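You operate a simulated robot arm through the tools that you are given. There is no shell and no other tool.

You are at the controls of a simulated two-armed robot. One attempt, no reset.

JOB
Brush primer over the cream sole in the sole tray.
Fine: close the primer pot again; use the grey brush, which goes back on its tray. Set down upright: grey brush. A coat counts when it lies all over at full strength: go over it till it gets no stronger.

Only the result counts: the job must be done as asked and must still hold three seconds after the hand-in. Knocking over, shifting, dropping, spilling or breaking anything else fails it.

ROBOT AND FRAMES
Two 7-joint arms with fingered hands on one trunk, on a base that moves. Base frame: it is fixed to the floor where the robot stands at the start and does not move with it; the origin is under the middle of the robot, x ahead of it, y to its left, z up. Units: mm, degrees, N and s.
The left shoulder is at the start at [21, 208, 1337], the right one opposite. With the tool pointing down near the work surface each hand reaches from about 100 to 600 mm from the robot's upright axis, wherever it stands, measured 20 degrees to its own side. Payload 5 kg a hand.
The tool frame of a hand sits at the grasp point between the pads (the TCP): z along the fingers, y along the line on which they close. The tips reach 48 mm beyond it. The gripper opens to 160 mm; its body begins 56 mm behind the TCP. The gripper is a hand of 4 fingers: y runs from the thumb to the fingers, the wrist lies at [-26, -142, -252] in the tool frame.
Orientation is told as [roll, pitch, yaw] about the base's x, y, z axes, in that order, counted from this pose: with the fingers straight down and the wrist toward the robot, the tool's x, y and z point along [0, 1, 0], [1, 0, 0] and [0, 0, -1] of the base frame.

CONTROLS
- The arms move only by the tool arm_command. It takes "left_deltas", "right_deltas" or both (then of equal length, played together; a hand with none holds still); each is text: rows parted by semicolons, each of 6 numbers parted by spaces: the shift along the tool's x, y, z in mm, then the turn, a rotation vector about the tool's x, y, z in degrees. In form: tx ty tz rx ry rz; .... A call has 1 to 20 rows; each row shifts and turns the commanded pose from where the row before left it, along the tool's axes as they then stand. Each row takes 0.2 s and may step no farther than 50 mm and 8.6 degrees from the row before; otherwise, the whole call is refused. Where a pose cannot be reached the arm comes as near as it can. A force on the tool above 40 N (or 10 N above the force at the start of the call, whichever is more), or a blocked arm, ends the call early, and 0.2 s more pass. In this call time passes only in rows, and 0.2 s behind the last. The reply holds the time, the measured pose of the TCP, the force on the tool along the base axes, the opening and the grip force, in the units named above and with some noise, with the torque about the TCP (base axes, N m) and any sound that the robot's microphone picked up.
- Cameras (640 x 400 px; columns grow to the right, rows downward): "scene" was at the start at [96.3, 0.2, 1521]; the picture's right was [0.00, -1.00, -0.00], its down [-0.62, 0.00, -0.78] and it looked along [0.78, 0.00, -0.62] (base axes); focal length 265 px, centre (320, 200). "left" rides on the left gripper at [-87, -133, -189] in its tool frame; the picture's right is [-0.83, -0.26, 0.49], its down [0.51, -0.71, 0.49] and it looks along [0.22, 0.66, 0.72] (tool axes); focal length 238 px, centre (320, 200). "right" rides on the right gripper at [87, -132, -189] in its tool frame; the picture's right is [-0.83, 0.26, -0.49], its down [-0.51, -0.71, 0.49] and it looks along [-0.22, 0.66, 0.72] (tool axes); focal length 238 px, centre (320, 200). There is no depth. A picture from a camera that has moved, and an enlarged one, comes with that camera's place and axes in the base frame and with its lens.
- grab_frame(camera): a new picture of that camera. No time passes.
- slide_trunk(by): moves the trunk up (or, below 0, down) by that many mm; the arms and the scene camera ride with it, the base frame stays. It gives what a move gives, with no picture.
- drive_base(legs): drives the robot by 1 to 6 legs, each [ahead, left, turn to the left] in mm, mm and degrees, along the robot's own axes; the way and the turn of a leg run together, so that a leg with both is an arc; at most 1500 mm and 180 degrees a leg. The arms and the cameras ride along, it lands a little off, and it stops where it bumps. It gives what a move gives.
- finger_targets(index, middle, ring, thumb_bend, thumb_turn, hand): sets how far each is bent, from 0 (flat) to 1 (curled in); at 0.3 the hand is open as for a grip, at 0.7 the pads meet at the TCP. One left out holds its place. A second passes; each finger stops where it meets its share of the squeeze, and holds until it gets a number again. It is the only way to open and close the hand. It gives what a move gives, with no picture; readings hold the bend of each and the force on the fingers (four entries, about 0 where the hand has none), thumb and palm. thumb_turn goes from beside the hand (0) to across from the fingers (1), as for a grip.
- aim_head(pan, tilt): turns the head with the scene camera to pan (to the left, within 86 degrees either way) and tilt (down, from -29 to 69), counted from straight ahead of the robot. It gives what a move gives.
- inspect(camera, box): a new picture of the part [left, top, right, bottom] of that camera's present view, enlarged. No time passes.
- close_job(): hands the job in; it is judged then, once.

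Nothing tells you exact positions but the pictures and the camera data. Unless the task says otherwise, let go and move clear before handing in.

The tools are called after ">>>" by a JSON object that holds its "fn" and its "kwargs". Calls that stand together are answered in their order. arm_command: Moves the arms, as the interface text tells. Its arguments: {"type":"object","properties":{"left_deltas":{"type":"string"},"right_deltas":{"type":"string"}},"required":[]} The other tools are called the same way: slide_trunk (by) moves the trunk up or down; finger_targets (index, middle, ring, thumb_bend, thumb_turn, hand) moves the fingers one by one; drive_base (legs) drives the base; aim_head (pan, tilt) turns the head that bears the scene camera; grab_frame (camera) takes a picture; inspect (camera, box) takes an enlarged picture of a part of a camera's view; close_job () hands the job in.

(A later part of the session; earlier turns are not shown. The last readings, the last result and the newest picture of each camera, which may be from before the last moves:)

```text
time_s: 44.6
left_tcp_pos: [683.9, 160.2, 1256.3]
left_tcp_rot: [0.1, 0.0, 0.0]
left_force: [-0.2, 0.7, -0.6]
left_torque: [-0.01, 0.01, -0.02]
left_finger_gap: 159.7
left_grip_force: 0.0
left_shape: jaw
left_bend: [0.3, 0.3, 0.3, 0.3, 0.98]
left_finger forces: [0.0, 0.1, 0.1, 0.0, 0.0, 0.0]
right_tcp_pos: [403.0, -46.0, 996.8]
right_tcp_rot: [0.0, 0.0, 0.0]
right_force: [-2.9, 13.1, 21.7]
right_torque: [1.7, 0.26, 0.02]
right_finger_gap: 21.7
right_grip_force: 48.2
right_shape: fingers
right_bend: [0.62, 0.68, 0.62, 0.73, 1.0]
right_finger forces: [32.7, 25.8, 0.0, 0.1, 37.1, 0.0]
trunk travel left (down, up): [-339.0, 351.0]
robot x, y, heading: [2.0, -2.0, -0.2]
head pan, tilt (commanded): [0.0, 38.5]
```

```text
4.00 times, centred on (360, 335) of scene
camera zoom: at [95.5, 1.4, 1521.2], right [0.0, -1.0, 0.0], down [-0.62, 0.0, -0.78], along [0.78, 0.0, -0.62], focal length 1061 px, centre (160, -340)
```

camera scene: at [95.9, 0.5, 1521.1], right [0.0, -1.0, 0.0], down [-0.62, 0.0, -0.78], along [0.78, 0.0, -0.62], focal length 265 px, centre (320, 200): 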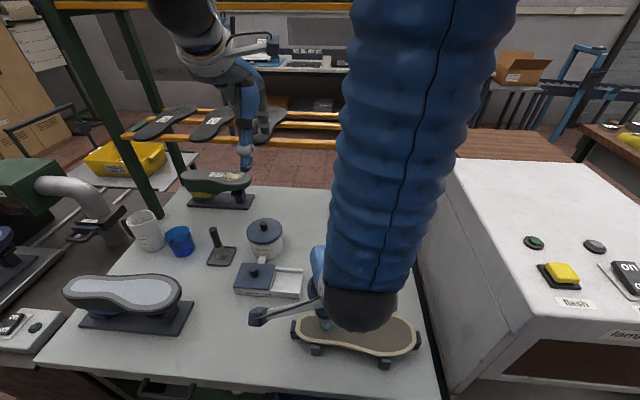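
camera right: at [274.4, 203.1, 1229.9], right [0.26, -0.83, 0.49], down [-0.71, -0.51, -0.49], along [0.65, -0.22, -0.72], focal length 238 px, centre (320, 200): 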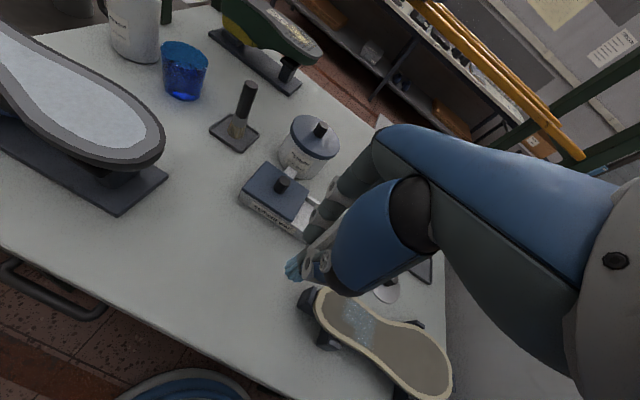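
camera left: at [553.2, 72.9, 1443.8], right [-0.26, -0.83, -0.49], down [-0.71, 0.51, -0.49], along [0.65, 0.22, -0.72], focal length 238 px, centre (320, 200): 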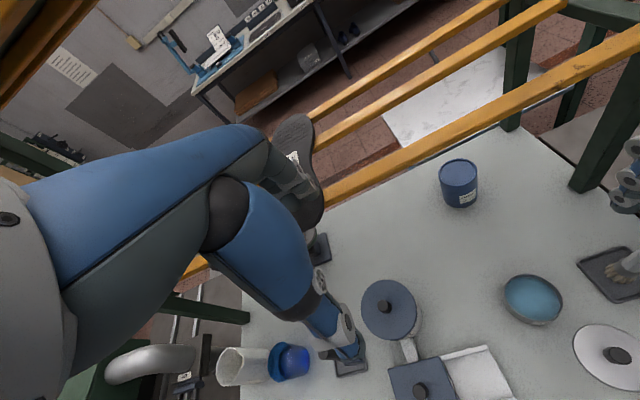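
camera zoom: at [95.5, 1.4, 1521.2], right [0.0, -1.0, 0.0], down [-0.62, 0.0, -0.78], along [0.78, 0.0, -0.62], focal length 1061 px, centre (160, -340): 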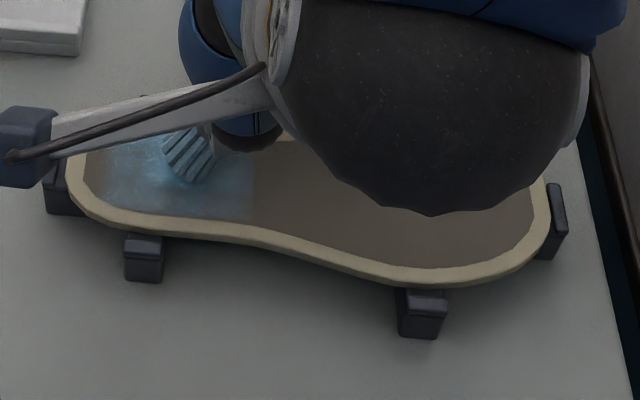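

The stroke dragged the brush and tilted it in the grip; I lift at once and check.

>>> {"fn": "arm_command", "kwargs": {"right_deltas": "0 0 -8 0 0 0; 0 0 -10 0 0 0; 0 0 -12 0 0 0"}}

>>> {"fn": "inspect", "kwargs": {"camera": "right", "box": [210, 200, 430, 390]}}

>>> {"fn": "inspect", "kwargs": {"camera": "scene", "box": [280, 270, 440, 380]}}

>>> {"fn": "inspect", "kwargs": {"camera": "left", "box": [440, 240, 640, 400]}}

```text
time_s: 45.4
left_tcp_pos: [685.2, 159.2, 1255.3]
left_tcp_rot: [0.0, -0.1, 0.0]
left_force: [0.2, -0.7, 0.8]
left_torque: [0.05, -0.04, 0.01]
left_finger_gap: 159.8
left_grip_force: 0.1
left_shape: jaw
left_bend: [0.3, 0.3, 0.3, 0.3, 0.98]
left_finger forces: [0.0, 0.0, 0.0, 0.0, 0.1, 0.0]
right_tcp_pos: [407.5, -43.9, 1026.0]
right_tcp_rot: [-0.1, 0.2, -0.1]
right_force: [-0.4, 0.1, -0.1]
right_torque: [0.04, -0.01, 0.0]
right_finger_gap: 21.4
right_grip_force: 22.0
right_shape: fingers
right_bend: [0.63, 0.68, 0.62, 0.71, 1.0]
right_finger forces: [11.6, 14.0, 0.1, 0.0, 19.6, 0.0]
right hand out of reach, approached as far as the arm can: row 1, 3
trunk travel left (down, up): [-339.0, 351.0]
robot x, y, heading: [0.5, 1.6, 0.2]
head pan, tilt (commanded): [0.0, 38.5]
```

```text
2.11 times, centred on (320, 295) of right
camera zoom: at [276.0, 41.9, 1217.4], right [0.26, -0.83, 0.49], down [-0.71, -0.51, -0.49], along [0.65, -0.22, -0.72], focal length 502 px, centre (320, 0)
```

zoom: 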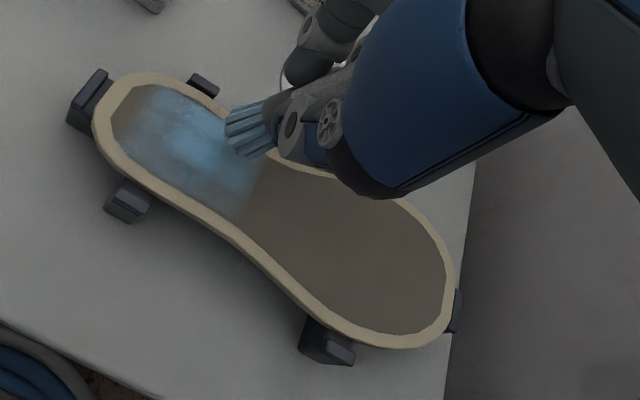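

```text
3.64 times, centred on (360, 325) of scene
camera zoom: at [96.2, -0.1, 1521.0], right [0.0, -1.0, 0.0], down [-0.62, 0.0, -0.78], along [0.78, 0.0, -0.62], focal length 965 px, centre (174, -254)
```

zoom: 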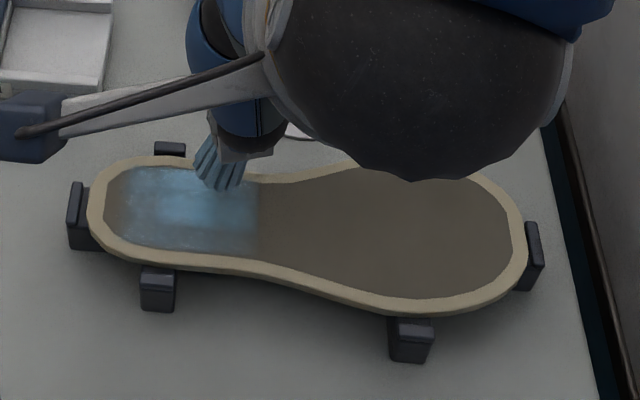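

```text
2.50 times, centred on (540, 320) of left
camera zoom: at [552.3, 73.7, 1444.1], right [-0.26, -0.83, -0.49], down [-0.71, 0.51, -0.49], along [0.66, 0.22, -0.72], focal length 596 px, centre (-230, -100)
```

zoom: 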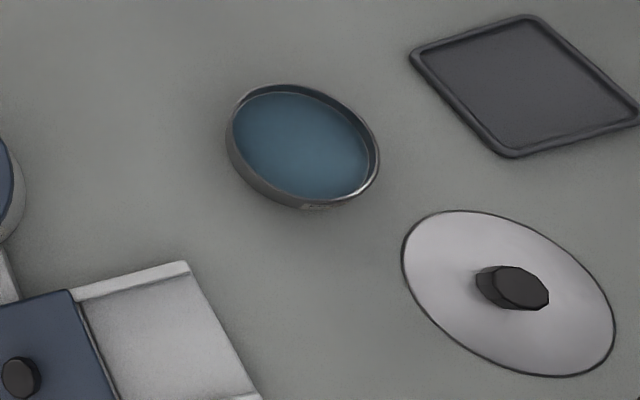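

The coat is building well where I stroked, but the brush now leans in the grip and the arm reported being near its reach limit here. I test, in the air above the sole, how well the arm follows toward the forepart.

>>> {"fn": "arm_command", "kwargs": {"right_deltas": "-20 0 -4 0 0 0; -20 0 0 0 0 0; -20 0 0 0 0 0; -20 0 0 0 0 0"}}

>>> {"fn": "arm_command", "kwargs": {"right_deltas": "-20 0 0 0 0 0; -20 0 0 0 0 0; -20 0 0 0 0 0"}}

>>> {"fn": "grab_frame", "kwargs": {"camera": "right"}}

>>> {"fn": "grab_frame", "kwargs": {"camera": "scene"}}

```text
time_s: 46.4
left_tcp_pos: [684.5, 158.5, 1254.4]
left_tcp_rot: [0.0, 0.1, 0.1]
left_force: [0.1, -0.8, 0.3]
left_torque: [0.07, 0.08, -0.01]
left_finger_gap: 159.4
left_grip_force: 0.0
left_shape: jaw
left_bend: [0.3, 0.3, 0.3, 0.3, 0.98]
left_finger forces: [0.0, 0.1, 0.0, 0.0, 0.0, 0.0]
right_tcp_pos: [445.5, -98.2, 1022.4]
right_tcp_rot: [0.0, 0.2, 0.0]
right_force: [-0.9, -1.1, -0.6]
right_torque: [0.07, 0.03, 0.02]
right_finger_gap: 21.7
right_grip_force: 22.5
right_shape: fingers
right_bend: [0.63, 0.68, 0.62, 0.71, 1.0]
right_finger forces: [11.6, 14.0, 0.0, 0.0, 19.5, 0.0]
right hand out of reach, approached as far as the arm can: row 1, 2, 3, 4
trunk travel left (down, up): [-339.0, 351.0]
robot x, y, heading: [0.0, 1.0, 0.1]
head pan, tilt (commanded): [0.0, 38.5]
```

```text
time_s: 47.2
left_tcp_pos: [685.0, 157.6, 1255.4]
left_tcp_rot: [0.1, 0.1, 0.1]
left_force: [1.0, -0.1, 0.5]
left_torque: [0.03, 0.05, 0.01]
left_finger_gap: 159.9
left_grip_force: 0.0
left_shape: jaw
left_bend: [0.3, 0.3, 0.3, 0.3, 0.98]
left_finger forces: [0.0, 0.1, 0.0, 0.0, 0.1, 0.0]
right_tcp_pos: [468.4, -147.9, 1018.6]
right_tcp_rot: [0.0, 0.3, 0.0]
right_force: [0.2, -0.2, -0.5]
right_torque: [0.05, 0.0, 0.06]
right_finger_gap: 21.7
right_grip_force: 22.6
right_shape: fingers
right_bend: [0.63, 0.68, 0.62, 0.71, 1.0]
right_finger forces: [11.6, 13.9, 0.0, 0.1, 19.5, 0.0]
right hand out of reach, approached as far as the arm can: row 1, 2, 3
trunk travel left (down, up): [-339.0, 351.0]
robot x, y, heading: [-1.8, -0.9, -0.1]
head pan, tilt (commanded): [0.0, 38.5]
```

```text
taken
camera right: at [337.3, -61.9, 1209.0], right [0.26, -0.83, 0.49], down [-0.71, -0.51, -0.49], along [0.65, -0.22, -0.72], focal length 238 px, centre (320, 200)
```

right: 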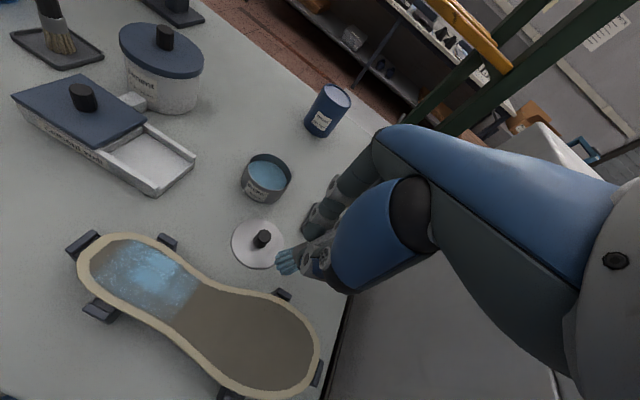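

```text
taken
camera scene: at [96.8, -0.9, 1521.0], right [0.0, -1.0, 0.0], down [-0.62, 0.0, -0.78], along [0.78, 0.0, -0.62], focal length 265 px, centre (320, 200)
```

scene: 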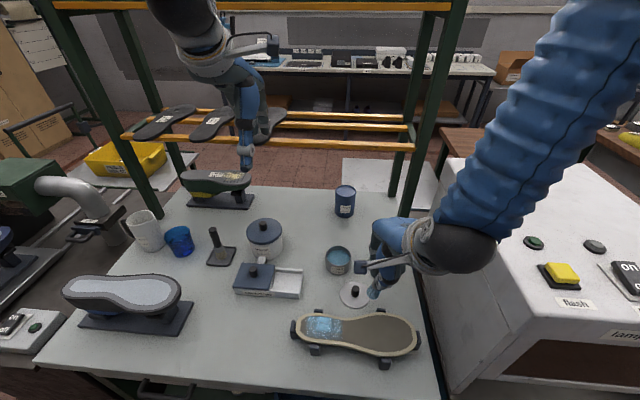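

The forepart is too close to the shoulder for this posture, so I must raise the trunk or back the base a little. First I check that the left hand is free of the rack.

>>> {"fn": "inspect", "kwargs": {"camera": "scene", "box": [120, 0, 420, 210]}}

>>> {"fn": "inspect", "kwargs": {"camera": "left", "box": [180, 60, 480, 300]}}

```text
1.90 times, centred on (270, 105) of scene
camera zoom: at [96.8, -0.9, 1521.0], right [0.0, -1.0, 0.0], down [-0.62, 0.0, -0.78], along [0.78, 0.0, -0.62], focal length 505 px, centre (415, 381)
```

zoom: 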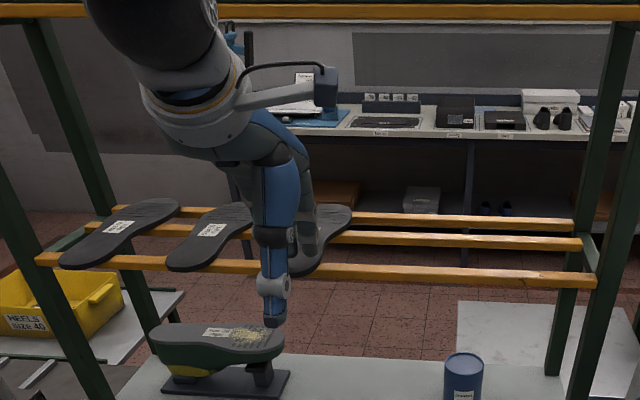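

```text
1.67 times, centred on (330, 180) of left
camera zoom: at [552.8, 72.9, 1443.9], right [-0.26, -0.83, -0.49], down [-0.71, 0.51, -0.49], along [0.66, 0.22, -0.72], focal length 397 px, centre (303, 233)
```

zoom: 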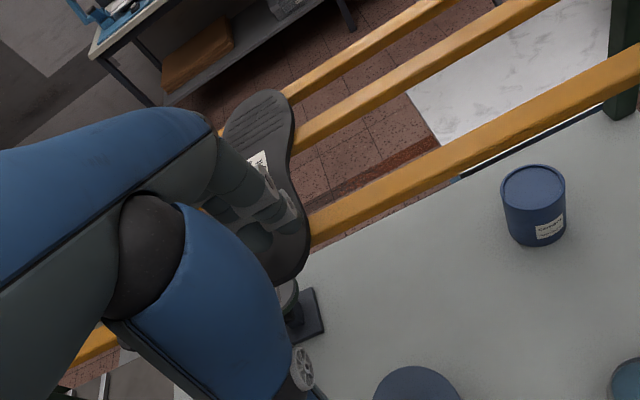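

The left fingers hover just above a sole on the rack, untouched. Before raising the trunk I lift the left hand slightly and draw it back out of the rack.

>>> {"fn": "arm_command", "kwargs": {"left_deltas": "0 0 -15 0 0 0; 0 0 -15 0 0 0; 0 -20 0 0 0 0; 0 -30 0 0 0 0; 0 -30 0 0 0 0; 0 -30 0 0 0 0; 0 -30 0 0 0 0"}}

>>> {"fn": "grab_frame", "kwargs": {"camera": "scene"}}

```text
time_s: 48.8
left_tcp_pos: [536.1, 159.3, 1280.6]
left_tcp_rot: [-2.6, 2.2, 2.3]
left_force: [8.7, 5.2, 4.3]
left_torque: [-0.22, 0.22, -0.48]
left_finger_gap: 160.3
left_grip_force: 0.1
left_shape: jaw
left_bend: [0.3, 0.3, 0.3, 0.3, 0.98]
left_finger forces: [0.1, 0.0, 0.0, 0.0, 0.0, 0.0]
left hand out of reach, approached as far as the arm can: row 5
right_tcp_pos: [467.1, -144.2, 1019.7]
right_tcp_rot: [-0.2, 0.0, 0.0]
right_force: [-1.1, 1.8, 0.3]
right_torque: [-0.19, -0.02, -0.04]
right_finger_gap: 21.5
right_grip_force: 22.9
right_shape: fingers
right_bend: [0.63, 0.68, 0.62, 0.71, 1.0]
right_finger forces: [11.6, 13.9, 0.0, 0.1, 19.5, 0.1]
trunk travel left (down, up): [-339.0, 351.0]
robot x, y, heading: [2.0, 4.1, 0.1]
head pan, tilt (commanded): [0.0, 38.5]
```

```text
taken
camera scene: at [95.3, 3.9, 1521.1], right [0.0, -1.0, 0.0], down [-0.62, 0.0, -0.78], along [0.78, 0.0, -0.62], focal length 265 px, centre (320, 200)
```

scene: 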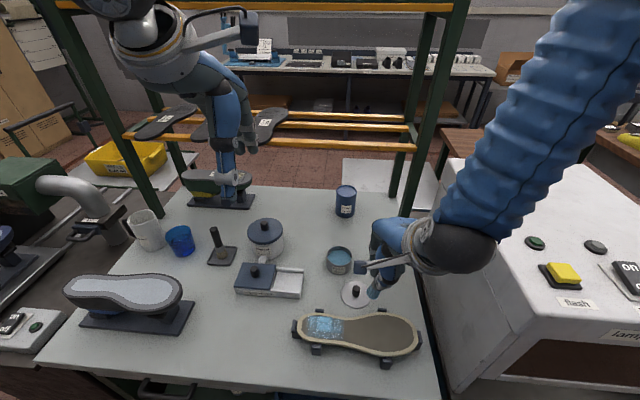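

The left hand is out of the rack. Its reading shows some force, so I let it settle and check again.

>>> {"fn": "arm_command", "kwargs": {"left_deltas": "0 0 0 0 0 0; 0 0 0 0 0 0"}}

>>> {"fn": "inspect", "kwargs": {"camera": "scene", "box": [60, 0, 360, 220]}}

>>> {"fn": "grab_frame", "kwargs": {"camera": "left"}}

```text
time_s: 49.4
left_tcp_pos: [546.1, 161.5, 1283.6]
left_tcp_rot: [0.1, 0.1, -0.1]
left_force: [0.3, -0.5, 0.1]
left_torque: [0.02, 0.05, 0.0]
left_finger_gap: 160.2
left_grip_force: 0.2
left_shape: jaw
left_bend: [0.3, 0.3, 0.3, 0.3, 0.98]
left_finger forces: [0.0, 0.1, 0.1, 0.1, 0.0, 0.1]
right_tcp_pos: [469.7, -147.6, 1018.4]
right_tcp_rot: [-0.1, 0.2, 0.0]
right_force: [0.4, -0.6, -0.9]
right_torque: [0.0, 0.08, 0.02]
right_finger_gap: 21.5
right_grip_force: 23.1
right_shape: fingers
right_bend: [0.63, 0.68, 0.62, 0.71, 1.0]
right_finger forces: [11.6, 13.9, 0.0, 0.1, 19.5, 0.0]
trunk travel left (down, up): [-339.0, 351.0]
robot x, y, heading: [-4.2, 0.6, 0.1]
head pan, tilt (commanded): [0.0, 38.5]
```

```text
1.82 times, centred on (210, 110) of scene
camera zoom: at [97.2, 0.6, 1521.0], right [0.0, -1.0, 0.0], down [-0.62, 0.0, -0.78], along [0.78, 0.0, -0.62], focal length 482 px, centre (520, 364)
```

zoom: 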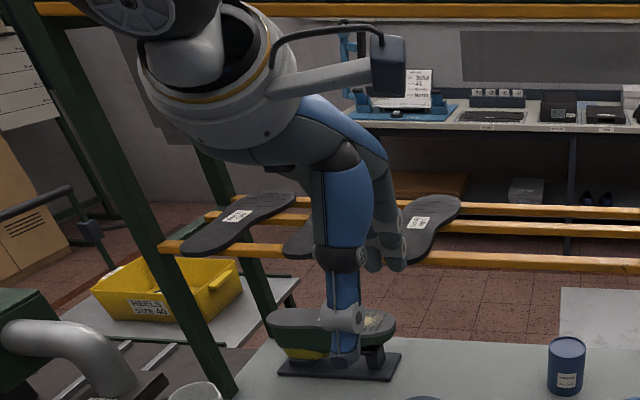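

```text
taken
camera left: at [414.0, 76.6, 1472.7], right [-0.26, -0.83, -0.49], down [-0.71, 0.51, -0.49], along [0.66, 0.22, -0.72], focal length 238 px, centre (320, 200)
```

left: 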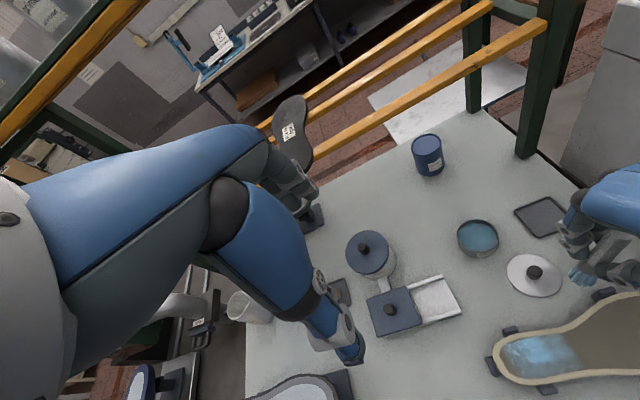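

Left hand is settled and clear. I raise the trunk by 170 mm.

>>> {"fn": "slide_trunk", "kwargs": {"by": 170}}

>>> {"fn": "grab_frame", "kwargs": {"camera": "scene"}}

>>> {"fn": "grab_frame", "kwargs": {"camera": "right"}}

>>> {"fn": "grab_frame", "kwargs": {"camera": "left"}}

```text
time_s: 51.3
left_tcp_pos: [546.6, 162.2, 1453.6]
left_tcp_rot: [0.0, 0.0, 0.0]
left_force: [0.1, 1.4, 0.1]
left_torque: [-0.01, -0.03, 0.0]
left_finger_gap: 160.0
left_grip_force: 0.2
left_shape: jaw
left_bend: [0.3, 0.3, 0.3, 0.3, 0.98]
left_finger forces: [0.0, 0.0, 0.0, 0.1, 0.0, 0.2]
right_tcp_pos: [469.7, -146.0, 1188.4]
right_tcp_rot: [-0.1, 0.2, -0.1]
right_force: [0.6, -0.9, -1.1]
right_torque: [0.01, 0.01, 0.01]
right_finger_gap: 21.7
right_grip_force: 22.4
right_shape: fingers
right_bend: [0.63, 0.68, 0.62, 0.71, 1.0]
right_finger forces: [11.5, 13.9, 0.0, 0.1, 19.5, 0.0]
trunk travel left (down, up): [-509.0, 181.0]
robot x, y, heading: [3.9, 1.1, -0.0]
head pan, tilt (commanded): [0.0, 38.5]
```

```text
taken
camera scene: at [96.6, 0.4, 1690.8], right [0.0, -1.0, 0.0], down [-0.62, 0.0, -0.78], along [0.78, 0.0, -0.62], focal length 265 px, centre (320, 200)
```

scene: 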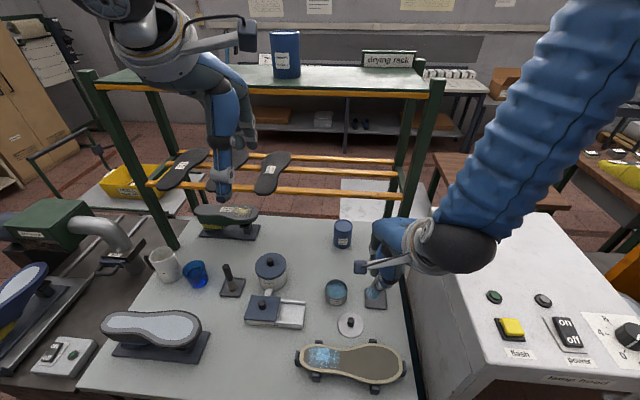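

```text
taken
camera right: at [337.1, -60.7, 1379.0], right [0.26, -0.83, 0.49], down [-0.71, -0.51, -0.49], along [0.65, -0.22, -0.72], focal length 238 px, centre (320, 200)
```

right: 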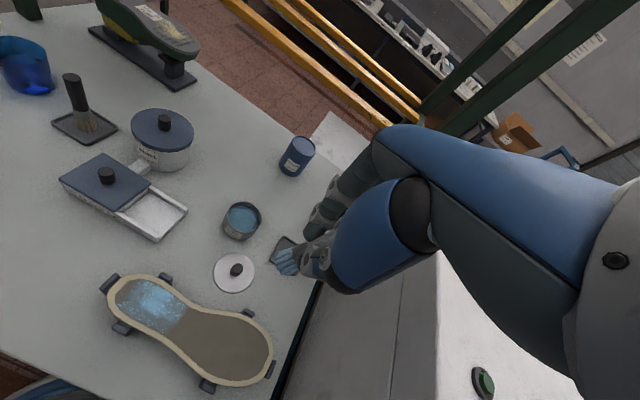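

```text
taken
camera left: at [413.5, 76.3, 1642.6], right [-0.26, -0.83, -0.49], down [-0.71, 0.51, -0.49], along [0.65, 0.22, -0.72], focal length 238 px, centre (320, 200)
```

left: 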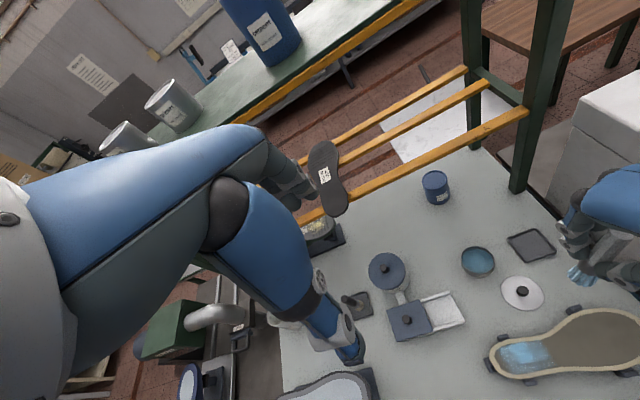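

The workspace view is better now. I lower the right hand and move over the forepart, checking that the arm follows.

>>> {"fn": "arm_command", "kwargs": {"right_deltas": "0 0 38 0 0 0; 0 0 38 0 0 0; 0 0 38 0 0 0; 0 0 36 0 0 0; 0 -20 0 0 0 0; 0 -20 0 0 0 0; 0 -20 0 0 0 0; 0 -20 0 0 0 0"}}

>>> {"fn": "arm_command", "kwargs": {"right_deltas": "-20 -10 0 0 0 0; -20 -10 0 0 0 0"}}

>>> {"fn": "grab_frame", "kwargs": {"camera": "right"}}

>>> {"fn": "grab_frame", "kwargs": {"camera": "scene"}}

```text
time_s: 53.1
left_tcp_pos: [543.6, 161.3, 1454.3]
left_tcp_rot: [0.0, 0.0, 0.0]
left_force: [-1.0, -0.1, 0.5]
left_torque: [0.01, -0.08, 0.01]
left_finger_gap: 160.3
left_grip_force: 0.0
left_shape: jaw
left_bend: [0.3, 0.3, 0.3, 0.3, 0.98]
left_finger forces: [0.0, 0.1, 0.0, 0.0, 0.0, 0.0]
right_tcp_pos: [388.1, -147.4, 1038.7]
right_tcp_rot: [-0.1, 0.1, 0.0]
right_force: [-1.2, -0.2, -0.1]
right_torque: [-0.05, -0.05, -0.03]
right_finger_gap: 21.6
right_grip_force: 21.9
right_shape: fingers
right_bend: [0.63, 0.68, 0.62, 0.71, 1.0]
right_finger forces: [11.4, 13.7, 0.1, 0.0, 19.3, 0.0]
trunk travel left (down, up): [-509.0, 181.0]
robot x, y, heading: [-6.7, 3.7, 0.1]
head pan, tilt (commanded): [0.0, 38.5]
```

```text
time_s: 53.7
left_tcp_pos: [546.2, 161.1, 1454.0]
left_tcp_rot: [0.0, 0.0, -0.1]
left_force: [-0.1, -0.1, -0.1]
left_torque: [0.0, 0.01, -0.02]
left_finger_gap: 159.9
left_grip_force: 0.2
left_shape: jaw
left_bend: [0.3, 0.3, 0.3, 0.3, 0.98]
left_finger forces: [0.0, 0.1, 0.0, 0.0, 0.0, 0.0]
right_tcp_pos: [385.3, -181.3, 1020.5]
right_tcp_rot: [0.0, 0.2, 0.0]
right_force: [0.6, -0.3, -1.3]
right_torque: [0.0, 0.03, 0.0]
right_finger_gap: 21.4
right_grip_force: 22.0
right_shape: fingers
right_bend: [0.63, 0.68, 0.62, 0.71, 1.0]
right_finger forces: [11.3, 13.8, 0.0, 0.1, 19.3, 0.0]
right hand out of reach, approached as far as the arm can: row 1, 2
trunk travel left (down, up): [-509.0, 181.0]
robot x, y, heading: [1.5, -0.9, -0.3]
head pan, tilt (commanded): [0.0, 38.5]
```

```text
taken
camera right: at [254.5, -94.1, 1211.3], right [0.26, -0.83, 0.49], down [-0.71, -0.51, -0.49], along [0.65, -0.22, -0.73], focal length 238 px, centre (320, 200)
```

right: 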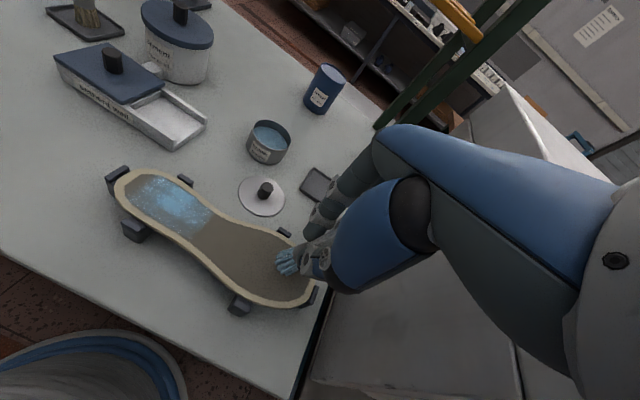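

```text
taken
camera scene: at [96.5, -0.4, 1691.0], right [0.0, -1.0, 0.0], down [-0.62, 0.0, -0.78], along [0.78, 0.0, -0.62], focal length 265 px, centre (320, 200)
```

scene: 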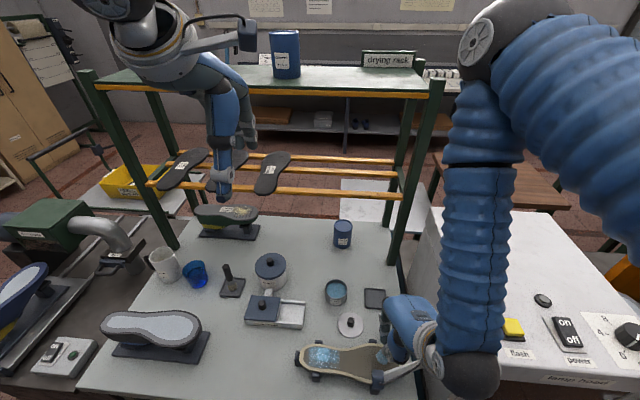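

The arm is right at its near limit here at this height. I raise the trunk 50 mm more; at brushing height that should give enough room.

>>> {"fn": "slide_trunk", "kwargs": {"by": 50}}

>>> {"fn": "arm_command", "kwargs": {"right_deltas": "0 0 20 0 0 0; 0 0 20 0 0 0; 0 0 10 0 0 0; -10 0 0 0 0 0; 10 -10 0 0 0 0; 10 -10 0 0 0 0; 10 -10 0 0 0 0"}}

>>> {"fn": "grab_frame", "kwargs": {"camera": "right"}}

>>> {"fn": "inspect", "kwargs": {"camera": "left", "box": [440, 200, 640, 400]}}

```text
time_s: 54.6
left_tcp_pos: [546.1, 161.5, 1503.1]
left_tcp_rot: [0.0, 0.1, 0.0]
left_force: [0.5, 0.4, 0.0]
left_torque: [0.05, 0.02, 0.0]
left_finger_gap: 160.0
left_grip_force: 0.1
left_shape: jaw
left_bend: [0.3, 0.3, 0.3, 0.3, 0.98]
left_finger forces: [0.1, 0.0, 0.1, 0.0, 0.0, 0.0]
right_tcp_pos: [385.8, -179.6, 1070.7]
right_tcp_rot: [0.0, 0.4, -0.1]
right_force: [-0.4, 0.5, -0.7]
right_torque: [0.06, 0.02, -0.02]
right_finger_gap: 21.3
right_grip_force: 22.4
right_shape: fingers
right_bend: [0.63, 0.68, 0.62, 0.71, 1.0]
right_finger forces: [11.4, 13.9, 0.0, 0.0, 19.4, 0.0]
trunk travel left (down, up): [-559.0, 131.0]
robot x, y, heading: [-1.5, -0.0, -0.1]
head pan, tilt (commanded): [0.0, 38.5]
```

```text
time_s: 56.2
left_tcp_pos: [545.9, 160.9, 1504.3]
left_tcp_rot: [0.0, -0.1, 0.0]
left_force: [-0.6, 0.2, -0.4]
left_torque: [0.01, -0.03, 0.0]
left_finger_gap: 159.8
left_grip_force: 0.0
left_shape: jaw
left_bend: [0.3, 0.3, 0.3, 0.3, 0.98]
left_finger forces: [0.0, 0.0, 0.0, 0.0, 0.1, 0.0]
right_tcp_pos: [355.8, -161.1, 1020.0]
right_tcp_rot: [-0.1, 0.2, 0.0]
right_force: [-0.9, 0.4, -0.6]
right_torque: [-0.01, 0.02, -0.01]
right_finger_gap: 21.4
right_grip_force: 21.9
right_shape: fingers
right_bend: [0.63, 0.68, 0.62, 0.71, 1.0]
right_finger forces: [11.3, 13.7, 0.0, 0.0, 19.4, 0.0]
trunk travel left (down, up): [-559.0, 131.0]
robot x, y, heading: [0.5, -0.1, 0.3]
head pan, tilt (commanded): [0.0, 38.5]
```

```text
taken
camera right: at [224.4, -75.2, 1210.8], right [0.26, -0.83, 0.49], down [-0.71, -0.51, -0.49], along [0.65, -0.22, -0.72], focal length 238 px, centre (320, 200)
```

right: 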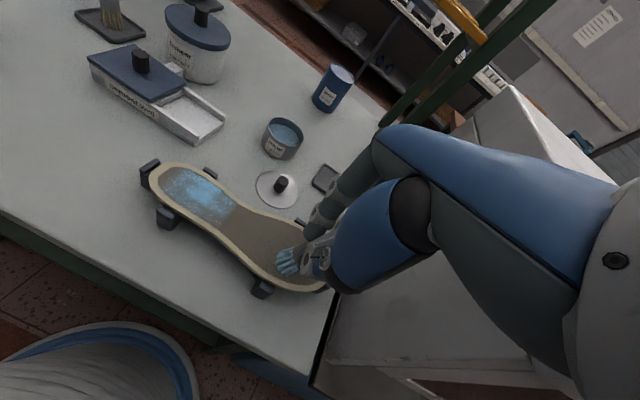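

```text
2.00 times, centred on (540, 300) of left
camera zoom: at [413.4, 76.1, 1693.0], right [-0.26, -0.83, -0.49], down [-0.71, 0.51, -0.49], along [0.66, 0.22, -0.72], focal length 477 px, centre (-120, 0)
```

zoom: 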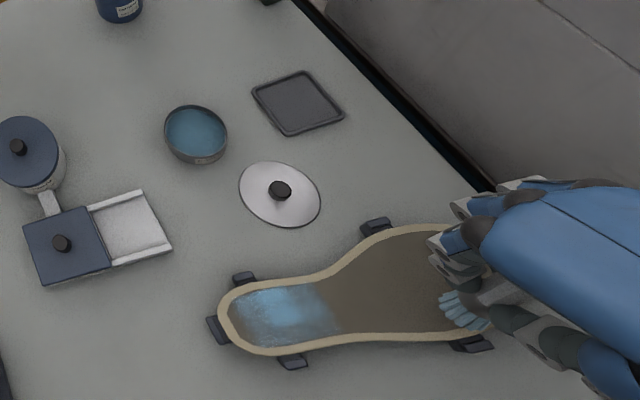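

The arm follows well here now, and the left camera gives a good view of the sole. I come down lightly near the forepart's near edge; the first strokes will go left to right the brush.

>>> {"fn": "arm_command", "kwargs": {"right_deltas": "0 8 8 0 0 0; 0 0 6 0 0 0; 0 0 2 0 0 0"}}

>>> {"fn": "arm_command", "kwargs": {"right_deltas": "0 0 1.2 0 0 0; 0 0 1 0 0 0"}}

>>> {"fn": "inspect", "kwargs": {"camera": "right", "box": [120, 140, 400, 320]}}

```text
time_s: 57.0
left_tcp_pos: [544.9, 161.9, 1502.8]
left_tcp_rot: [0.0, 0.0, -0.1]
left_force: [-0.5, 1.2, 0.4]
left_torque: [-0.02, 0.03, -0.05]
left_finger_gap: 160.1
left_grip_force: 0.0
left_shape: jaw
left_bend: [0.3, 0.3, 0.3, 0.3, 0.98]
left_finger forces: [0.0, 0.1, 0.0, 0.0, 0.0, 0.0]
right_tcp_pos: [364.1, -161.1, 1005.0]
right_tcp_rot: [0.0, 0.2, 0.0]
right_force: [0.8, -0.7, -1.1]
right_torque: [0.02, -0.01, 0.01]
right_finger_gap: 21.4
right_grip_force: 23.3
right_shape: fingers
right_bend: [0.63, 0.68, 0.62, 0.71, 1.0]
right_finger forces: [11.3, 13.7, 0.1, 0.0, 19.4, 0.1]
trunk travel left (down, up): [-559.0, 131.0]
robot x, y, heading: [0.0, -0.9, 0.1]
head pan, tilt (commanded): [0.0, 38.5]
```

```text
time_s: 57.6
left_tcp_pos: [544.3, 161.9, 1502.8]
left_tcp_rot: [0.0, 0.1, 0.0]
left_force: [-0.8, 0.9, 0.3]
left_torque: [-0.02, 0.06, 0.02]
left_finger_gap: 160.1
left_grip_force: 0.0
left_shape: jaw
left_bend: [0.3, 0.3, 0.3, 0.3, 0.98]
left_finger forces: [0.1, 0.1, 0.0, 0.1, 0.0, 0.0]
right_tcp_pos: [363.9, -159.8, 1002.5]
right_tcp_rot: [-0.1, 0.2, -0.2]
right_force: [-0.2, -0.6, -0.3]
right_torque: [-0.02, 0.02, 0.03]
right_finger_gap: 21.4
right_grip_force: 22.5
right_shape: fingers
right_bend: [0.63, 0.68, 0.62, 0.71, 1.0]
right_finger forces: [11.3, 13.8, 0.0, 0.0, 19.4, 0.0]
trunk travel left (down, up): [-559.0, 131.0]
robot x, y, heading: [-4.0, 0.5, 0.2]
head pan, tilt (commanded): [0.0, 38.5]
```

```text
2.22 times, centred on (260, 230) of right
camera zoom: at [232.2, -73.5, 1193.4], right [0.26, -0.83, 0.49], down [-0.71, -0.51, -0.49], along [0.65, -0.22, -0.72], focal length 530 px, centre (453, 133)
```

zoom: 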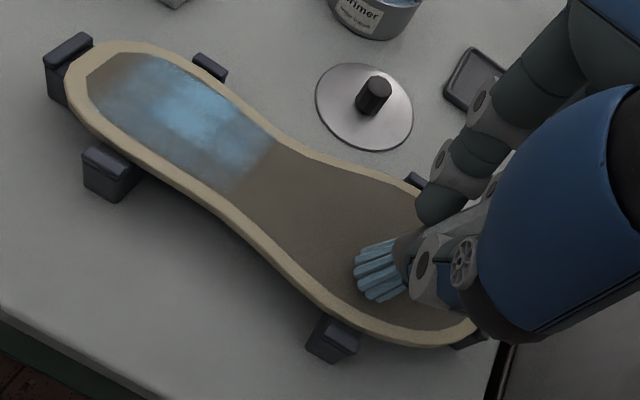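

>>> {"fn": "arm_command", "kwargs": {"right_deltas": "0 0 1 0 0 0; 0 0 1 0 0 0"}}

>>> {"fn": "arm_command", "kwargs": {"right_deltas": "0 0 1 0 0 0; 0 0 0.5 0 0 0"}}

```text
time_s: 58.2
left_tcp_pos: [545.0, 161.3, 1503.6]
left_tcp_rot: [0.1, 0.1, 0.0]
left_force: [0.7, -0.5, 0.1]
left_torque: [0.01, -0.01, 0.01]
left_finger_gap: 160.1
left_grip_force: 0.0
left_shape: jaw
left_bend: [0.3, 0.3, 0.3, 0.3, 0.98]
left_finger forces: [0.0, 0.0, 0.1, 0.0, 0.0, 0.0]
right_tcp_pos: [364.4, -159.1, 1001.7]
right_tcp_rot: [-0.1, 0.3, -0.1]
right_force: [-0.3, -0.7, 1.2]
right_torque: [0.0, 0.02, 0.01]
right_finger_gap: 21.4
right_grip_force: 22.5
right_shape: fingers
right_bend: [0.63, 0.68, 0.62, 0.71, 1.0]
right_finger forces: [11.6, 13.8, 0.0, 0.1, 20.0, 0.0]
trunk travel left (down, up): [-559.0, 131.0]
robot x, y, heading: [1.0, 3.6, -0.4]
head pan, tilt (commanded): [0.0, 38.5]
```

```text
time_s: 58.9
left_tcp_pos: [543.5, 160.9, 1503.7]
left_tcp_rot: [0.0, 0.0, -0.1]
left_force: [0.4, 0.1, -0.1]
left_torque: [0.01, -0.01, -0.02]
left_finger_gap: 160.1
left_grip_force: 0.1
left_shape: jaw
left_bend: [0.3, 0.3, 0.3, 0.3, 0.98]
left_finger forces: [0.0, 0.1, 0.1, 0.1, 0.1, 0.1]
right_tcp_pos: [363.4, -159.8, 999.7]
right_tcp_rot: [-0.2, 0.1, -0.1]
right_force: [-1.3, 0.0, 23.0]
right_torque: [0.13, -0.07, 0.03]
right_finger_gap: 21.4
right_grip_force: 28.4
right_shape: fingers
right_bend: [0.63, 0.68, 0.62, 0.71, 1.0]
right_finger forces: [15.9, 14.3, 0.0, 0.1, 26.9, 0.0]
trunk travel left (down, up): [-559.0, 131.0]
robot x, y, heading: [3.2, 0.8, -0.0]
head pan, tilt (commanded): [0.0, 38.5]
```

Now in contact. I ease 0.8 mm up and drag slowly to the left so the brush rights itself.

>>> {"fn": "arm_command", "kwargs": {"right_deltas": "0 0 -0.8 0 0 0; 5 0 0 0 0 0; 5 0 0 0 0 0; 5 0 0 0 0 0; 5 0 0 0 0 0"}}

>>> {"fn": "inspect", "kwargs": {"camera": "right", "box": [120, 140, 400, 320]}}

>>> {"fn": "inspect", "kwargs": {"camera": "left", "box": [500, 260, 640, 400]}}

```text
time_s: 60.0
left_tcp_pos: [545.5, 161.8, 1503.6]
left_tcp_rot: [0.0, 0.1, 0.0]
left_force: [0.2, -0.2, 0.9]
left_torque: [-0.02, 0.02, -0.02]
left_finger_gap: 160.1
left_grip_force: 0.1
left_shape: jaw
left_bend: [0.3, 0.3, 0.3, 0.3, 0.98]
left_finger forces: [0.0, 0.1, 0.0, 0.1, 0.1, 0.0]
right_tcp_pos: [364.6, -138.9, 998.8]
right_tcp_rot: [-0.1, 0.3, 0.0]
right_force: [-0.2, -1.1, 1.4]
right_torque: [-0.18, -0.01, -0.01]
right_finger_gap: 20.8
right_grip_force: 21.8
right_shape: fingers
right_bend: [0.64, 0.71, 0.62, 0.71, 1.0]
right_finger forces: [9.3, 15.0, 0.0, 0.0, 19.3, 0.1]
trunk travel left (down, up): [-559.0, 131.0]
robot x, y, heading: [1.6, 3.5, 0.1]
head pan, tilt (commanded): [0.0, 38.5]
```

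```text
2.22 times, centred on (260, 230) of right
camera zoom: at [232.4, -53.0, 1190.4], right [0.26, -0.83, 0.49], down [-0.71, -0.51, -0.49], along [0.65, -0.22, -0.73], focal length 530 px, centre (453, 133)
```

zoom: 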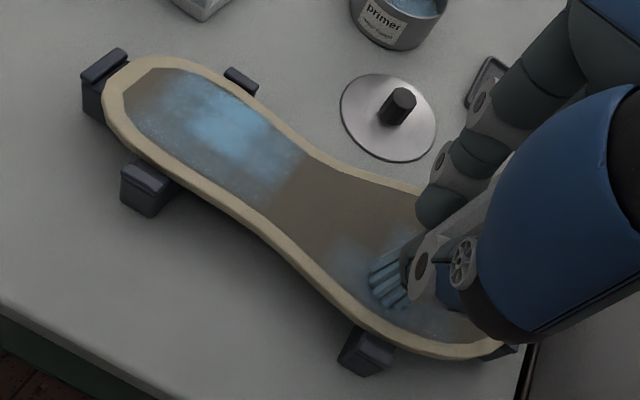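

```text
2.86 times, centred on (570, 330) of left
camera zoom: at [413.3, 76.5, 1692.9], right [-0.26, -0.83, -0.49], down [-0.71, 0.51, -0.49], along [0.66, 0.22, -0.72], focal length 681 px, centre (-394, -171)
```

zoom: 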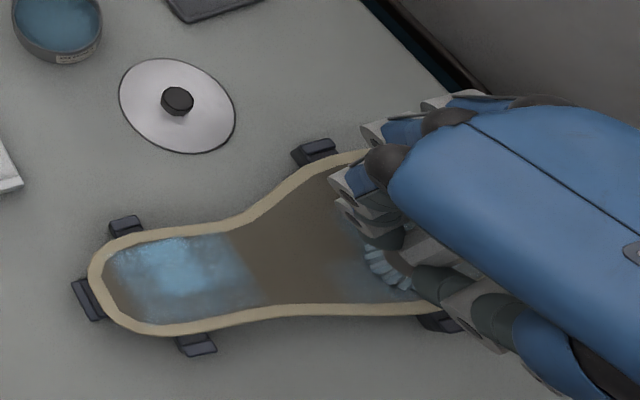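

The brush stands straight again and contact is light. I try strokes along x, where the grip should resist tilting better.

>>> {"fn": "arm_command", "kwargs": {"right_deltas": "0 10 0 0 0 0; 0 10 0 0 0 0; 0 10 0 0 0 0; 0 10 0 0 0 0; 0 8 0 0 0 0"}}

>>> {"fn": "inspect", "kwargs": {"camera": "right", "box": [120, 140, 400, 320]}}

>>> {"fn": "inspect", "kwargs": {"camera": "left", "box": [500, 260, 640, 400]}}

```text
time_s: 61.0
left_tcp_pos: [543.4, 162.5, 1504.4]
left_tcp_rot: [0.0, 0.0, 0.0]
left_force: [0.8, -0.3, 0.7]
left_torque: [0.08, 0.07, -0.02]
left_finger_gap: 160.0
left_grip_force: 0.0
left_shape: jaw
left_bend: [0.3, 0.3, 0.3, 0.3, 0.98]
left_finger forces: [0.0, 0.1, 0.1, 0.0, 0.0, 0.0]
right_tcp_pos: [392.7, -137.2, 1000.7]
right_tcp_rot: [0.2, 0.5, 0.1]
right_force: [-12.9, 2.9, 36.2]
right_torque: [0.25, 1.54, 0.0]
right_finger_gap: 20.6
right_grip_force: 45.7
right_shape: fingers
right_bend: [0.64, 0.71, 0.62, 0.73, 0.99]
right_finger forces: [15.7, 19.3, 0.0, 0.0, 56.5, 0.1]
trunk travel left (down, up): [-559.0, 131.0]
robot x, y, heading: [0.8, 0.7, 0.0]
head pan, tilt (commanded): [0.0, 38.5]
stopped in row 4 (right hand): the force on the tool passed its limit at 44 N (the readings are from after the stop); the commanded pose is now the measured one
```

```text
2.22 times, centred on (260, 230) of right
camera zoom: at [260.6, -52.5, 1192.1], right [0.27, -0.84, 0.48], down [-0.71, -0.51, -0.49], along [0.65, -0.21, -0.73], focal length 530 px, centre (453, 133)
```

zoom: 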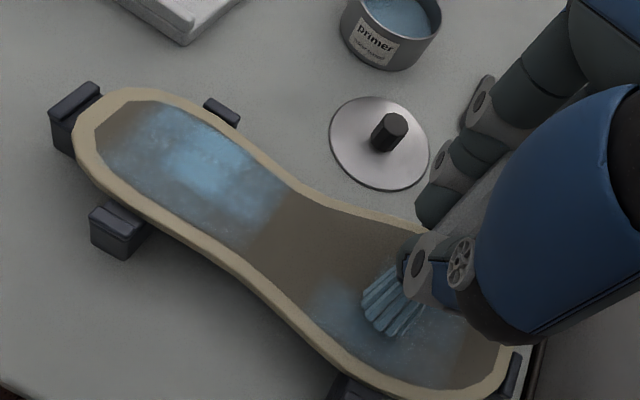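

```text
2.86 times, centred on (570, 330) of left
camera zoom: at [410.9, 76.7, 1693.6], right [-0.26, -0.83, -0.49], down [-0.71, 0.51, -0.49], along [0.66, 0.22, -0.72], focal length 681 px, centre (-394, -171)
```

zoom: 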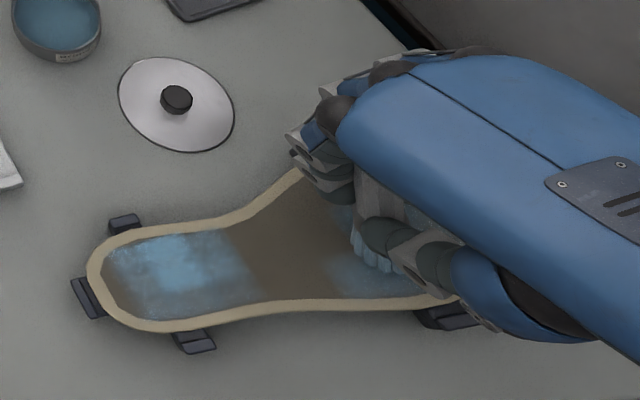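

Dragging the stiff brush wedges it, so I will dab instead: touch, dwell, lift, shift. I lift off now and level the hand.

>>> {"fn": "arm_command", "kwargs": {"right_deltas": "0 0 -6 0 0 0; 0 0 -6 0 0 0"}}

>>> {"fn": "arm_command", "kwargs": {"right_deltas": "0 0 0 0 0 0"}}

>>> {"fn": "inspect", "kwargs": {"camera": "right", "box": [120, 140, 400, 320]}}

>>> {"fn": "inspect", "kwargs": {"camera": "left", "box": [500, 260, 640, 400]}}

```text
time_s: 61.5
left_tcp_pos: [544.9, 161.9, 1504.2]
left_tcp_rot: [0.0, 0.0, 0.0]
left_force: [-1.4, 1.0, 0.0]
left_torque: [-0.02, -0.07, 0.03]
left_finger_gap: 159.9
left_grip_force: 0.0
left_shape: jaw
left_bend: [0.3, 0.3, 0.3, 0.3, 0.98]
left_finger forces: [0.0, 0.0, 0.0, 0.0, 0.0, 0.0]
right_tcp_pos: [393.8, -139.0, 1012.0]
right_tcp_rot: [0.0, 0.4, -0.1]
right_force: [-0.6, 0.1, -0.4]
right_torque: [-0.01, -0.05, -0.02]
right_finger_gap: 19.9
right_grip_force: 24.2
right_shape: fingers
right_bend: [0.64, 0.71, 0.62, 0.72, 0.99]
right_finger forces: [11.7, 17.5, 0.0, 0.1, 18.2, 0.0]
trunk travel left (down, up): [-559.0, 131.0]
robot x, y, heading: [-1.2, 0.3, -0.2]
head pan, tilt (commanded): [0.0, 38.5]
```

```text
time_s: 62.0
left_tcp_pos: [546.3, 161.1, 1504.1]
left_tcp_rot: [0.1, 0.1, 0.0]
left_force: [0.4, -0.3, 0.5]
left_torque: [-0.01, 0.04, -0.03]
left_finger_gap: 160.1
left_grip_force: 0.1
left_shape: jaw
left_bend: [0.3, 0.3, 0.3, 0.3, 0.98]
left_finger forces: [0.0, 0.0, 0.0, 0.0, 0.0, 0.0]
right_tcp_pos: [393.1, -138.9, 1010.0]
right_tcp_rot: [0.1, 0.6, 0.1]
right_force: [0.7, -0.9, -0.7]
right_torque: [0.01, 0.02, 0.0]
right_finger_gap: 19.9
right_grip_force: 23.7
right_shape: fingers
right_bend: [0.64, 0.71, 0.62, 0.72, 0.99]
right_finger forces: [11.7, 17.5, 0.1, 0.0, 18.1, 0.1]
trunk travel left (down, up): [-559.0, 131.0]
robot x, y, heading: [-2.6, -0.0, 0.0]
head pan, tilt (commanded): [0.0, 38.5]
```

```text
2.22 times, centred on (260, 230) of right
camera zoom: at [262.9, -53.1, 1202.6], right [0.26, -0.83, 0.48], down [-0.71, -0.51, -0.48], along [0.65, -0.22, -0.73], focal length 530 px, centre (453, 133)
```

zoom: 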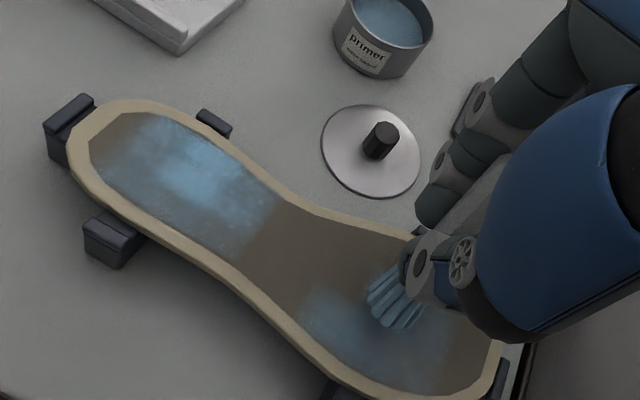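

```text
2.86 times, centred on (570, 330) of left
camera zoom: at [413.7, 76.2, 1692.8], right [-0.26, -0.83, -0.49], down [-0.71, 0.51, -0.49], along [0.65, 0.22, -0.72], focal length 681 px, centre (-394, -171)
```

zoom: 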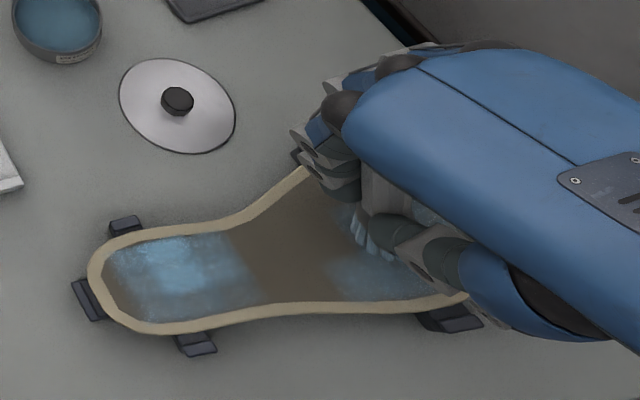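

>>> {"fn": "arm_command", "kwargs": {"right_deltas": "0 0 5 -0.4 -0.1 0; 0 0 4 0 0 0; 0 0 1 0 0 0"}}

>>> {"fn": "arm_command", "kwargs": {"right_deltas": "0 0 1 0 0 0; 0 0 0.7 0 0 0"}}

```text
time_s: 62.8
left_tcp_pos: [544.9, 162.5, 1504.0]
left_tcp_rot: [0.1, 0.0, 0.0]
left_force: [-1.0, -0.1, -0.1]
left_torque: [-0.01, -0.01, -0.01]
left_finger_gap: 159.8
left_grip_force: 0.0
left_shape: jaw
left_bend: [0.3, 0.3, 0.3, 0.3, 0.98]
left_finger forces: [0.1, 0.0, 0.0, 0.0, 0.1, 0.0]
right_tcp_pos: [394.7, -138.2, 1002.4]
right_tcp_rot: [0.0, 0.1, 0.1]
right_force: [0.4, 0.4, -1.1]
right_torque: [0.01, -0.02, -0.02]
right_finger_gap: 20.0
right_grip_force: 24.2
right_shape: fingers
right_bend: [0.64, 0.71, 0.62, 0.72, 0.99]
right_finger forces: [11.7, 17.5, 0.0, 0.0, 18.1, 0.1]
trunk travel left (down, up): [-559.0, 131.0]
robot x, y, heading: [-1.1, -1.8, 0.1]
head pan, tilt (commanded): [0.0, 38.5]
```

```text
time_s: 63.4
left_tcp_pos: [543.6, 162.2, 1505.9]
left_tcp_rot: [0.0, 0.0, 0.0]
left_force: [0.2, 0.1, 0.2]
left_torque: [0.03, 0.01, 0.01]
left_finger_gap: 160.2
left_grip_force: 0.0
left_shape: jaw
left_bend: [0.3, 0.3, 0.3, 0.3, 0.98]
left_finger forces: [0.0, 0.0, 0.0, 0.0, 0.1, 0.0]
right_tcp_pos: [393.3, -138.3, 1000.1]
right_tcp_rot: [-0.1, 0.0, 0.0]
right_force: [-1.0, 0.0, 21.2]
right_torque: [0.01, 0.11, 0.01]
right_finger_gap: 19.5
right_grip_force: 28.9
right_shape: fingers
right_bend: [0.64, 0.71, 0.62, 0.72, 0.99]
right_finger forces: [11.8, 18.9, 0.1, 0.0, 27.7, 0.1]
trunk travel left (down, up): [-559.0, 131.0]
robot x, y, heading: [0.8, -0.5, 0.1]
head pan, tilt (commanded): [0.0, 38.5]
```

Contact again (21 N). I ease to about half, dwell a second, then lift and look at the effect.

>>> {"fn": "arm_command", "kwargs": {"right_deltas": "0 0 -0.6 0 0 0; 0 0 0 0 0 0; 0 0 0 0 0 0; 0 0 0 0 0 0; 0 0 0 0 0 0"}}

>>> {"fn": "arm_command", "kwargs": {"right_deltas": "0 0 -6 0 0 0; 0 0 -8 0 0 0; 0 40 0 0 0 0; 0 40 0 0 0 0"}}

>>> {"fn": "inspect", "kwargs": {"camera": "right", "box": [60, 160, 340, 400]}}

>>> {"fn": "inspect", "kwargs": {"camera": "left", "box": [500, 260, 640, 400]}}

>>> {"fn": "inspect", "kwargs": {"camera": "scene", "box": [280, 320, 420, 400]}}

```text
time_s: 64.5
left_tcp_pos: [543.9, 162.2, 1504.4]
left_tcp_rot: [0.0, 0.0, 0.0]
left_force: [0.3, 0.4, 0.6]
left_torque: [0.03, -0.01, -0.02]
left_finger_gap: 160.1
left_grip_force: 0.0
left_shape: jaw
left_bend: [0.3, 0.3, 0.3, 0.3, 0.98]
left_finger forces: [0.0, 0.0, 0.0, 0.1, 0.0, 0.0]
right_tcp_pos: [394.3, -137.9, 1000.6]
right_tcp_rot: [-0.1, -0.1, 0.0]
right_force: [-0.7, -1.5, 19.9]
right_torque: [0.04, -0.02, 0.02]
right_finger_gap: 19.4
right_grip_force: 28.3
right_shape: fingers
right_bend: [0.64, 0.71, 0.62, 0.72, 0.99]
right_finger forces: [11.7, 18.6, 0.1, 0.1, 26.4, 0.0]
trunk travel left (down, up): [-559.0, 131.0]
robot x, y, heading: [2.3, -1.1, -0.2]
head pan, tilt (commanded): [0.0, 38.5]
```

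```text
time_s: 65.5
left_tcp_pos: [546.3, 162.1, 1503.1]
left_tcp_rot: [0.0, 0.0, 0.0]
left_force: [0.8, -0.7, -0.3]
left_torque: [0.04, 0.03, -0.02]
left_finger_gap: 160.0
left_grip_force: 0.0
left_shape: jaw
left_bend: [0.3, 0.3, 0.3, 0.3, 0.98]
left_finger forces: [0.1, 0.0, 0.0, 0.0, 0.0, 0.0]
right_tcp_pos: [475.4, -140.6, 1012.8]
right_tcp_rot: [0.0, 0.3, 0.1]
right_force: [-0.3, -0.1, -1.8]
right_torque: [-0.01, -0.05, 0.01]
right_finger_gap: 19.7
right_grip_force: 24.9
right_shape: fingers
right_bend: [0.64, 0.71, 0.62, 0.72, 0.99]
right_finger forces: [12.5, 17.9, 0.1, 0.1, 18.7, 0.0]
trunk travel left (down, up): [-559.0, 131.0]
robot x, y, heading: [-1.4, 1.8, 0.2]
head pan, tilt (commanded): [0.0, 38.5]
```

```text
1.67 times, centred on (200, 280) of right
camera zoom: at [344.4, -53.9, 1204.2], right [0.26, -0.83, 0.49], down [-0.71, -0.51, -0.49], along [0.65, -0.22, -0.73], focal length 397 px, centre (520, 67)
```

zoom: 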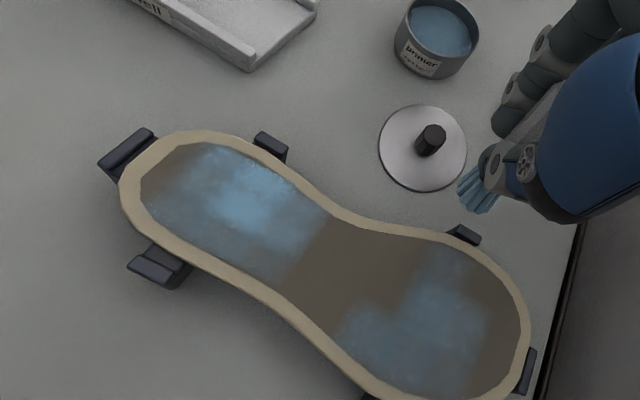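

```text
2.86 times, centred on (570, 330) of left
camera zoom: at [414.3, 76.2, 1692.6], right [-0.26, -0.83, -0.49], down [-0.71, 0.51, -0.49], along [0.65, 0.22, -0.72], focal length 681 px, centre (-394, -171)
```

zoom: 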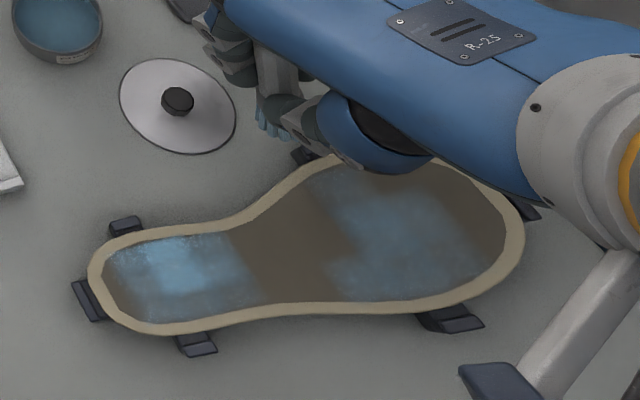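

```text
4.57 times, centred on (350, 360) of scene
camera zoom: at [97.3, 0.3, 1740.9], right [0.0, -1.0, 0.0], down [-0.62, 0.0, -0.78], along [0.78, 0.0, -0.62], focal length 1213 px, centre (183, -531)
```

zoom: 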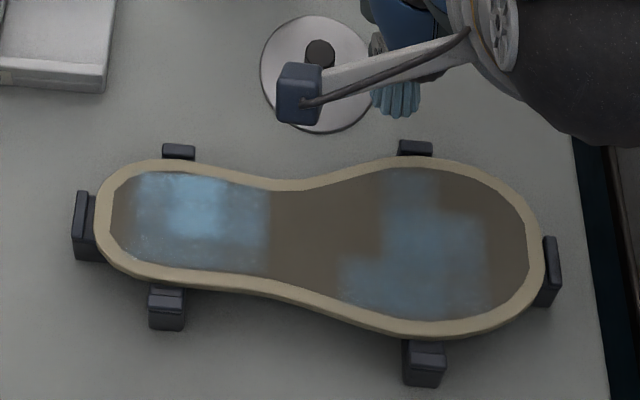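

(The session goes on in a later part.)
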